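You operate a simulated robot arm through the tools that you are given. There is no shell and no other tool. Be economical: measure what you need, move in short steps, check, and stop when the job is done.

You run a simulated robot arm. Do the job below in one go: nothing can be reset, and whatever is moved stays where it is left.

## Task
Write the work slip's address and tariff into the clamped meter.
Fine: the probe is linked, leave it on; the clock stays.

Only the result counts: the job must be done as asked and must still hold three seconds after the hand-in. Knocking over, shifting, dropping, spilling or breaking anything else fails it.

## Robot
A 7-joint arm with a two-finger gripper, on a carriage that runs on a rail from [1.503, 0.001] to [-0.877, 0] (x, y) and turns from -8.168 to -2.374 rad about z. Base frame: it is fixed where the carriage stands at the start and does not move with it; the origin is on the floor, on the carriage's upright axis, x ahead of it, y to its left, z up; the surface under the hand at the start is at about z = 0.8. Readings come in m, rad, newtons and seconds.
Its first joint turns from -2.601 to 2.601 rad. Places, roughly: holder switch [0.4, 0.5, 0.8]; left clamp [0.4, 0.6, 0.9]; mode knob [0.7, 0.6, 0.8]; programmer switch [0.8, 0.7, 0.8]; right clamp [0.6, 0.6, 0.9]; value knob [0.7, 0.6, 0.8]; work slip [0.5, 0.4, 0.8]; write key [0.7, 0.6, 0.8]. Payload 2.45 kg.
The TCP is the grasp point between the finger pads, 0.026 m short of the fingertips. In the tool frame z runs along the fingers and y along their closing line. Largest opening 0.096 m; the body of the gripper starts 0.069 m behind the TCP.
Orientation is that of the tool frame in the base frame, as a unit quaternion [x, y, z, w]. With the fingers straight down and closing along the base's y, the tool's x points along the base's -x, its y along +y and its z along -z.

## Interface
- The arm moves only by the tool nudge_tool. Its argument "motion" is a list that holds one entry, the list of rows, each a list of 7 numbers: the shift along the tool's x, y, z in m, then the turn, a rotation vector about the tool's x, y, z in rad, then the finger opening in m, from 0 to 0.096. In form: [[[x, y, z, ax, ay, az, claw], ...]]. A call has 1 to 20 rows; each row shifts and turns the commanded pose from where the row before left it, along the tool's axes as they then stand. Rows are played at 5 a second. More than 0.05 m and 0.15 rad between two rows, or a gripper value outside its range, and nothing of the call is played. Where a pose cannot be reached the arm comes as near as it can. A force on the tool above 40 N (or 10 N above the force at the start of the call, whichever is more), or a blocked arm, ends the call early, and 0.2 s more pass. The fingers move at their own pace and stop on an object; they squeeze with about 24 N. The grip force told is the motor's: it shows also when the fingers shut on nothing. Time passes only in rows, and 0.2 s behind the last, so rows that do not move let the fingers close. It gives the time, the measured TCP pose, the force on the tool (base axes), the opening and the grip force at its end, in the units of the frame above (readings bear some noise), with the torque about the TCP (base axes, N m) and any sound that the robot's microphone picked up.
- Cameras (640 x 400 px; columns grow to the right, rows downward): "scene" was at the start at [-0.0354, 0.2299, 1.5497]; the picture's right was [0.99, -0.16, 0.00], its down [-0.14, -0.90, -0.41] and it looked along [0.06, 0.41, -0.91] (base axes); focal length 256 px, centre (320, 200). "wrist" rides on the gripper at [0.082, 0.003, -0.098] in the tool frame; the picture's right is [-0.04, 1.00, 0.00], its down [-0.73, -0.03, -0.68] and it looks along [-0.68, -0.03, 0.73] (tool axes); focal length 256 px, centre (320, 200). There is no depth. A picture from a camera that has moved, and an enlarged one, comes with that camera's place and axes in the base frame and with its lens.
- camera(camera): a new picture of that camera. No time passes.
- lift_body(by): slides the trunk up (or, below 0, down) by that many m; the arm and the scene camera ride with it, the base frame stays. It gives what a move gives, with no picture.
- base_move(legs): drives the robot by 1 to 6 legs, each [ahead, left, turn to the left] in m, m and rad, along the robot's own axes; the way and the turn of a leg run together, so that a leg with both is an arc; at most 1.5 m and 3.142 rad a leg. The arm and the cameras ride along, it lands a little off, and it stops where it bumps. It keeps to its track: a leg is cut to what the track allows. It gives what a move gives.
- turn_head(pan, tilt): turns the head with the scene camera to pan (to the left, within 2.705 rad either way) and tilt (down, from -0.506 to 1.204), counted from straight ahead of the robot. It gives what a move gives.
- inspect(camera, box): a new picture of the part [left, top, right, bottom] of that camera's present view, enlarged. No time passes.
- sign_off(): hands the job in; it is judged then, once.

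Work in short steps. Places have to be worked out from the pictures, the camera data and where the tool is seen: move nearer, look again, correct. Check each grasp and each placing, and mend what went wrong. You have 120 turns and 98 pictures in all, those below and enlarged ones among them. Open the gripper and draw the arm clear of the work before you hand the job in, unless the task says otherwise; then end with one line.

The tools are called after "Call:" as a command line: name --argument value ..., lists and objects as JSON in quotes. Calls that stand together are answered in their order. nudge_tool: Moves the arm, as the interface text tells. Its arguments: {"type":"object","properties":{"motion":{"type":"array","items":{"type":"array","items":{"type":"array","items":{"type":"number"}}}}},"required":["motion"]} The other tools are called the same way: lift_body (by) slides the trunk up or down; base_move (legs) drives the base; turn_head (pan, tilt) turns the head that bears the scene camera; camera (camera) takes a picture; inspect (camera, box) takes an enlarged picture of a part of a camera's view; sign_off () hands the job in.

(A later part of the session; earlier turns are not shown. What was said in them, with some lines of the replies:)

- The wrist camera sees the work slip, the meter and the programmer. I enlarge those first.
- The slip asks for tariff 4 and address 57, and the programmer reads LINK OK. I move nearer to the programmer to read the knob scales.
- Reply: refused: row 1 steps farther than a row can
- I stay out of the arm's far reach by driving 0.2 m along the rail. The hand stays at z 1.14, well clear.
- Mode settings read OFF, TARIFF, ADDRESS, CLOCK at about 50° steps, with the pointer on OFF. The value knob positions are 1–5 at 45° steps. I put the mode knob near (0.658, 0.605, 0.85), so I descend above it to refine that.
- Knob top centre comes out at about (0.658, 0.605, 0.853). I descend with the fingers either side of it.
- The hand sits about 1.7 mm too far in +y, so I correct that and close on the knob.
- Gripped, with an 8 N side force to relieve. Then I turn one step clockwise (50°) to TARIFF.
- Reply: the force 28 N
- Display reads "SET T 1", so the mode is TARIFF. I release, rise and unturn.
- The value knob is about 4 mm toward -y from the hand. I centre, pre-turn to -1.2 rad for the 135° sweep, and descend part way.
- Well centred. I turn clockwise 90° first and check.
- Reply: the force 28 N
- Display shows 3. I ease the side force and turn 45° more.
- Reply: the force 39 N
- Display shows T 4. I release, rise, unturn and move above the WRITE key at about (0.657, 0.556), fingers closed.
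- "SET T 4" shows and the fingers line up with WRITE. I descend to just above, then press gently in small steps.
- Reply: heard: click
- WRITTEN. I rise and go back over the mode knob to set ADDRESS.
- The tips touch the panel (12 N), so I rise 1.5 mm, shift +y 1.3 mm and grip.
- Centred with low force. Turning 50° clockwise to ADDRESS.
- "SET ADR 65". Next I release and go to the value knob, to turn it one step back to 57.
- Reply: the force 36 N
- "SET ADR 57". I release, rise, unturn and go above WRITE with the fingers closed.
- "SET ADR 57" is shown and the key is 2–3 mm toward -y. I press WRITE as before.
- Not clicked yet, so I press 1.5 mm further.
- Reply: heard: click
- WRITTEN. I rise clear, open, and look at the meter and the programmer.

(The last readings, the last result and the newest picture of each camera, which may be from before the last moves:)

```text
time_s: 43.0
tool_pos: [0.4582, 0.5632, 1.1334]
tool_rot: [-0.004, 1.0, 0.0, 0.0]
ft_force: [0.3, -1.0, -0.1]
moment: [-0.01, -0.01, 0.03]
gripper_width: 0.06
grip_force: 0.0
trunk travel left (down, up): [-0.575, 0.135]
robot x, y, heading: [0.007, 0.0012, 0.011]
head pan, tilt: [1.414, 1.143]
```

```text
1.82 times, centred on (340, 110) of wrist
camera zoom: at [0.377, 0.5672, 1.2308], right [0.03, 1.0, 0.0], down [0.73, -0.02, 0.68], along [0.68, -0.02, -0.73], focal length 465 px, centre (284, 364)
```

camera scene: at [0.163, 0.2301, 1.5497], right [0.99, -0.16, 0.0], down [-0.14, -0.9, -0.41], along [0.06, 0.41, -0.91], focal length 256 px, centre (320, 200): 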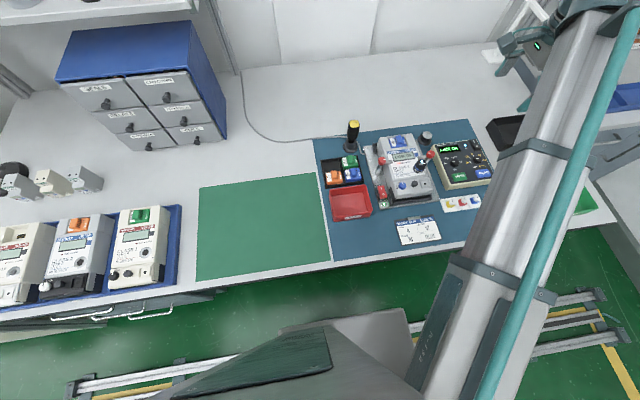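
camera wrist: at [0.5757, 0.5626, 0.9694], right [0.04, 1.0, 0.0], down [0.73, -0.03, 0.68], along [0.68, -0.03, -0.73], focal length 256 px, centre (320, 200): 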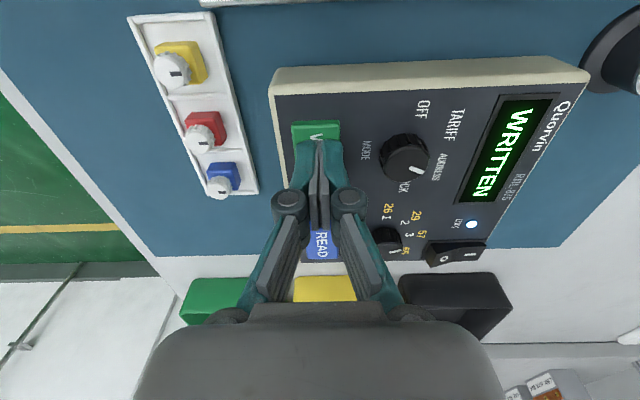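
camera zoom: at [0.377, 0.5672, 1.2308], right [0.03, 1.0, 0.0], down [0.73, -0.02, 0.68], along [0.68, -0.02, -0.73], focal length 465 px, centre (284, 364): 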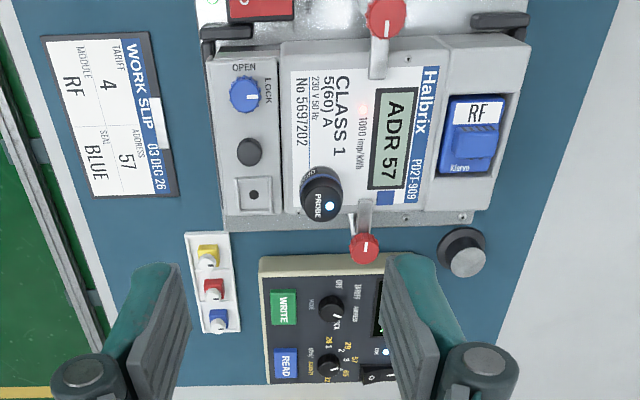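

The meter shows ADR 57. I wait briefly to see whether it cycles to the tariff.

Call:
nudge_tool --motion '[[[0, 0, 0, 0, 0, 0, 0.06], [0, 0, 0, 0, 0, 0, 0.06], [0, 0, 0, 0, 0, 0, 0.06], [0, 0, 0, 0, 0, 0, 0.06], [0, 0, 0, 0, 0, 0, 0.06], [0, 0, 0, 0, 0, 0, 0.06], [0, 0, 0, 0, 0, 0, 0.06], [0, 0, 0, 0, 0, 0, 0.06], [0, 0, 0, 0, 0, 0, 0.06], [0, 0, 0, 0, 0, 0, 0.06]]]'

Call:
inspect --camera "wrist" --box '[240, 0, 440, 220]'

```text
time_s: 45.2
tool_pos: [0.4596, 0.5643, 1.1336]
tool_rot: [-0.004, 1.0, 0.0, 0.001]
ft_force: [-0.1, 0.8, -0.4]
moment: [0.0, 0.01, 0.01]
gripper_width: 0.0599
grip_force: 0.0
trunk travel left (down, up): [-0.575, 0.135]
robot x, y, heading: [0.0084, -0.0022, 0.003]
head pan, tilt: [1.414, 1.143]
```

```text
1.82 times, centred on (340, 110) of wrist
camera zoom: at [0.3775, 0.5672, 1.2306], right [0.03, 1.0, 0.0], down [0.73, -0.02, 0.68], along [0.68, -0.02, -0.73], focal length 465 px, centre (284, 364)
```

zoom: 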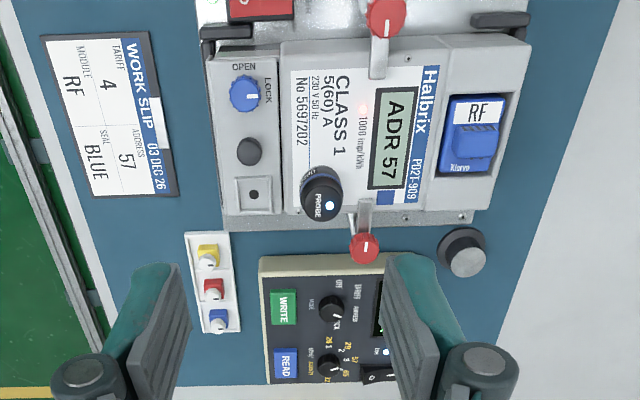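

Both values were confirmed WRITTEN, and the probe and clock are untouched. Handing in.

Call:
sign_off

```text
The job is handed in.
```

I wrote tariff 4 and address 57 into the clamped meter. The programmer showed WRITTEN after each, and the meter's own display reads ADR 57. I did not read the tariff back. The probe is still on, the clock was not written, and the mode knob is left on ADDRESS.
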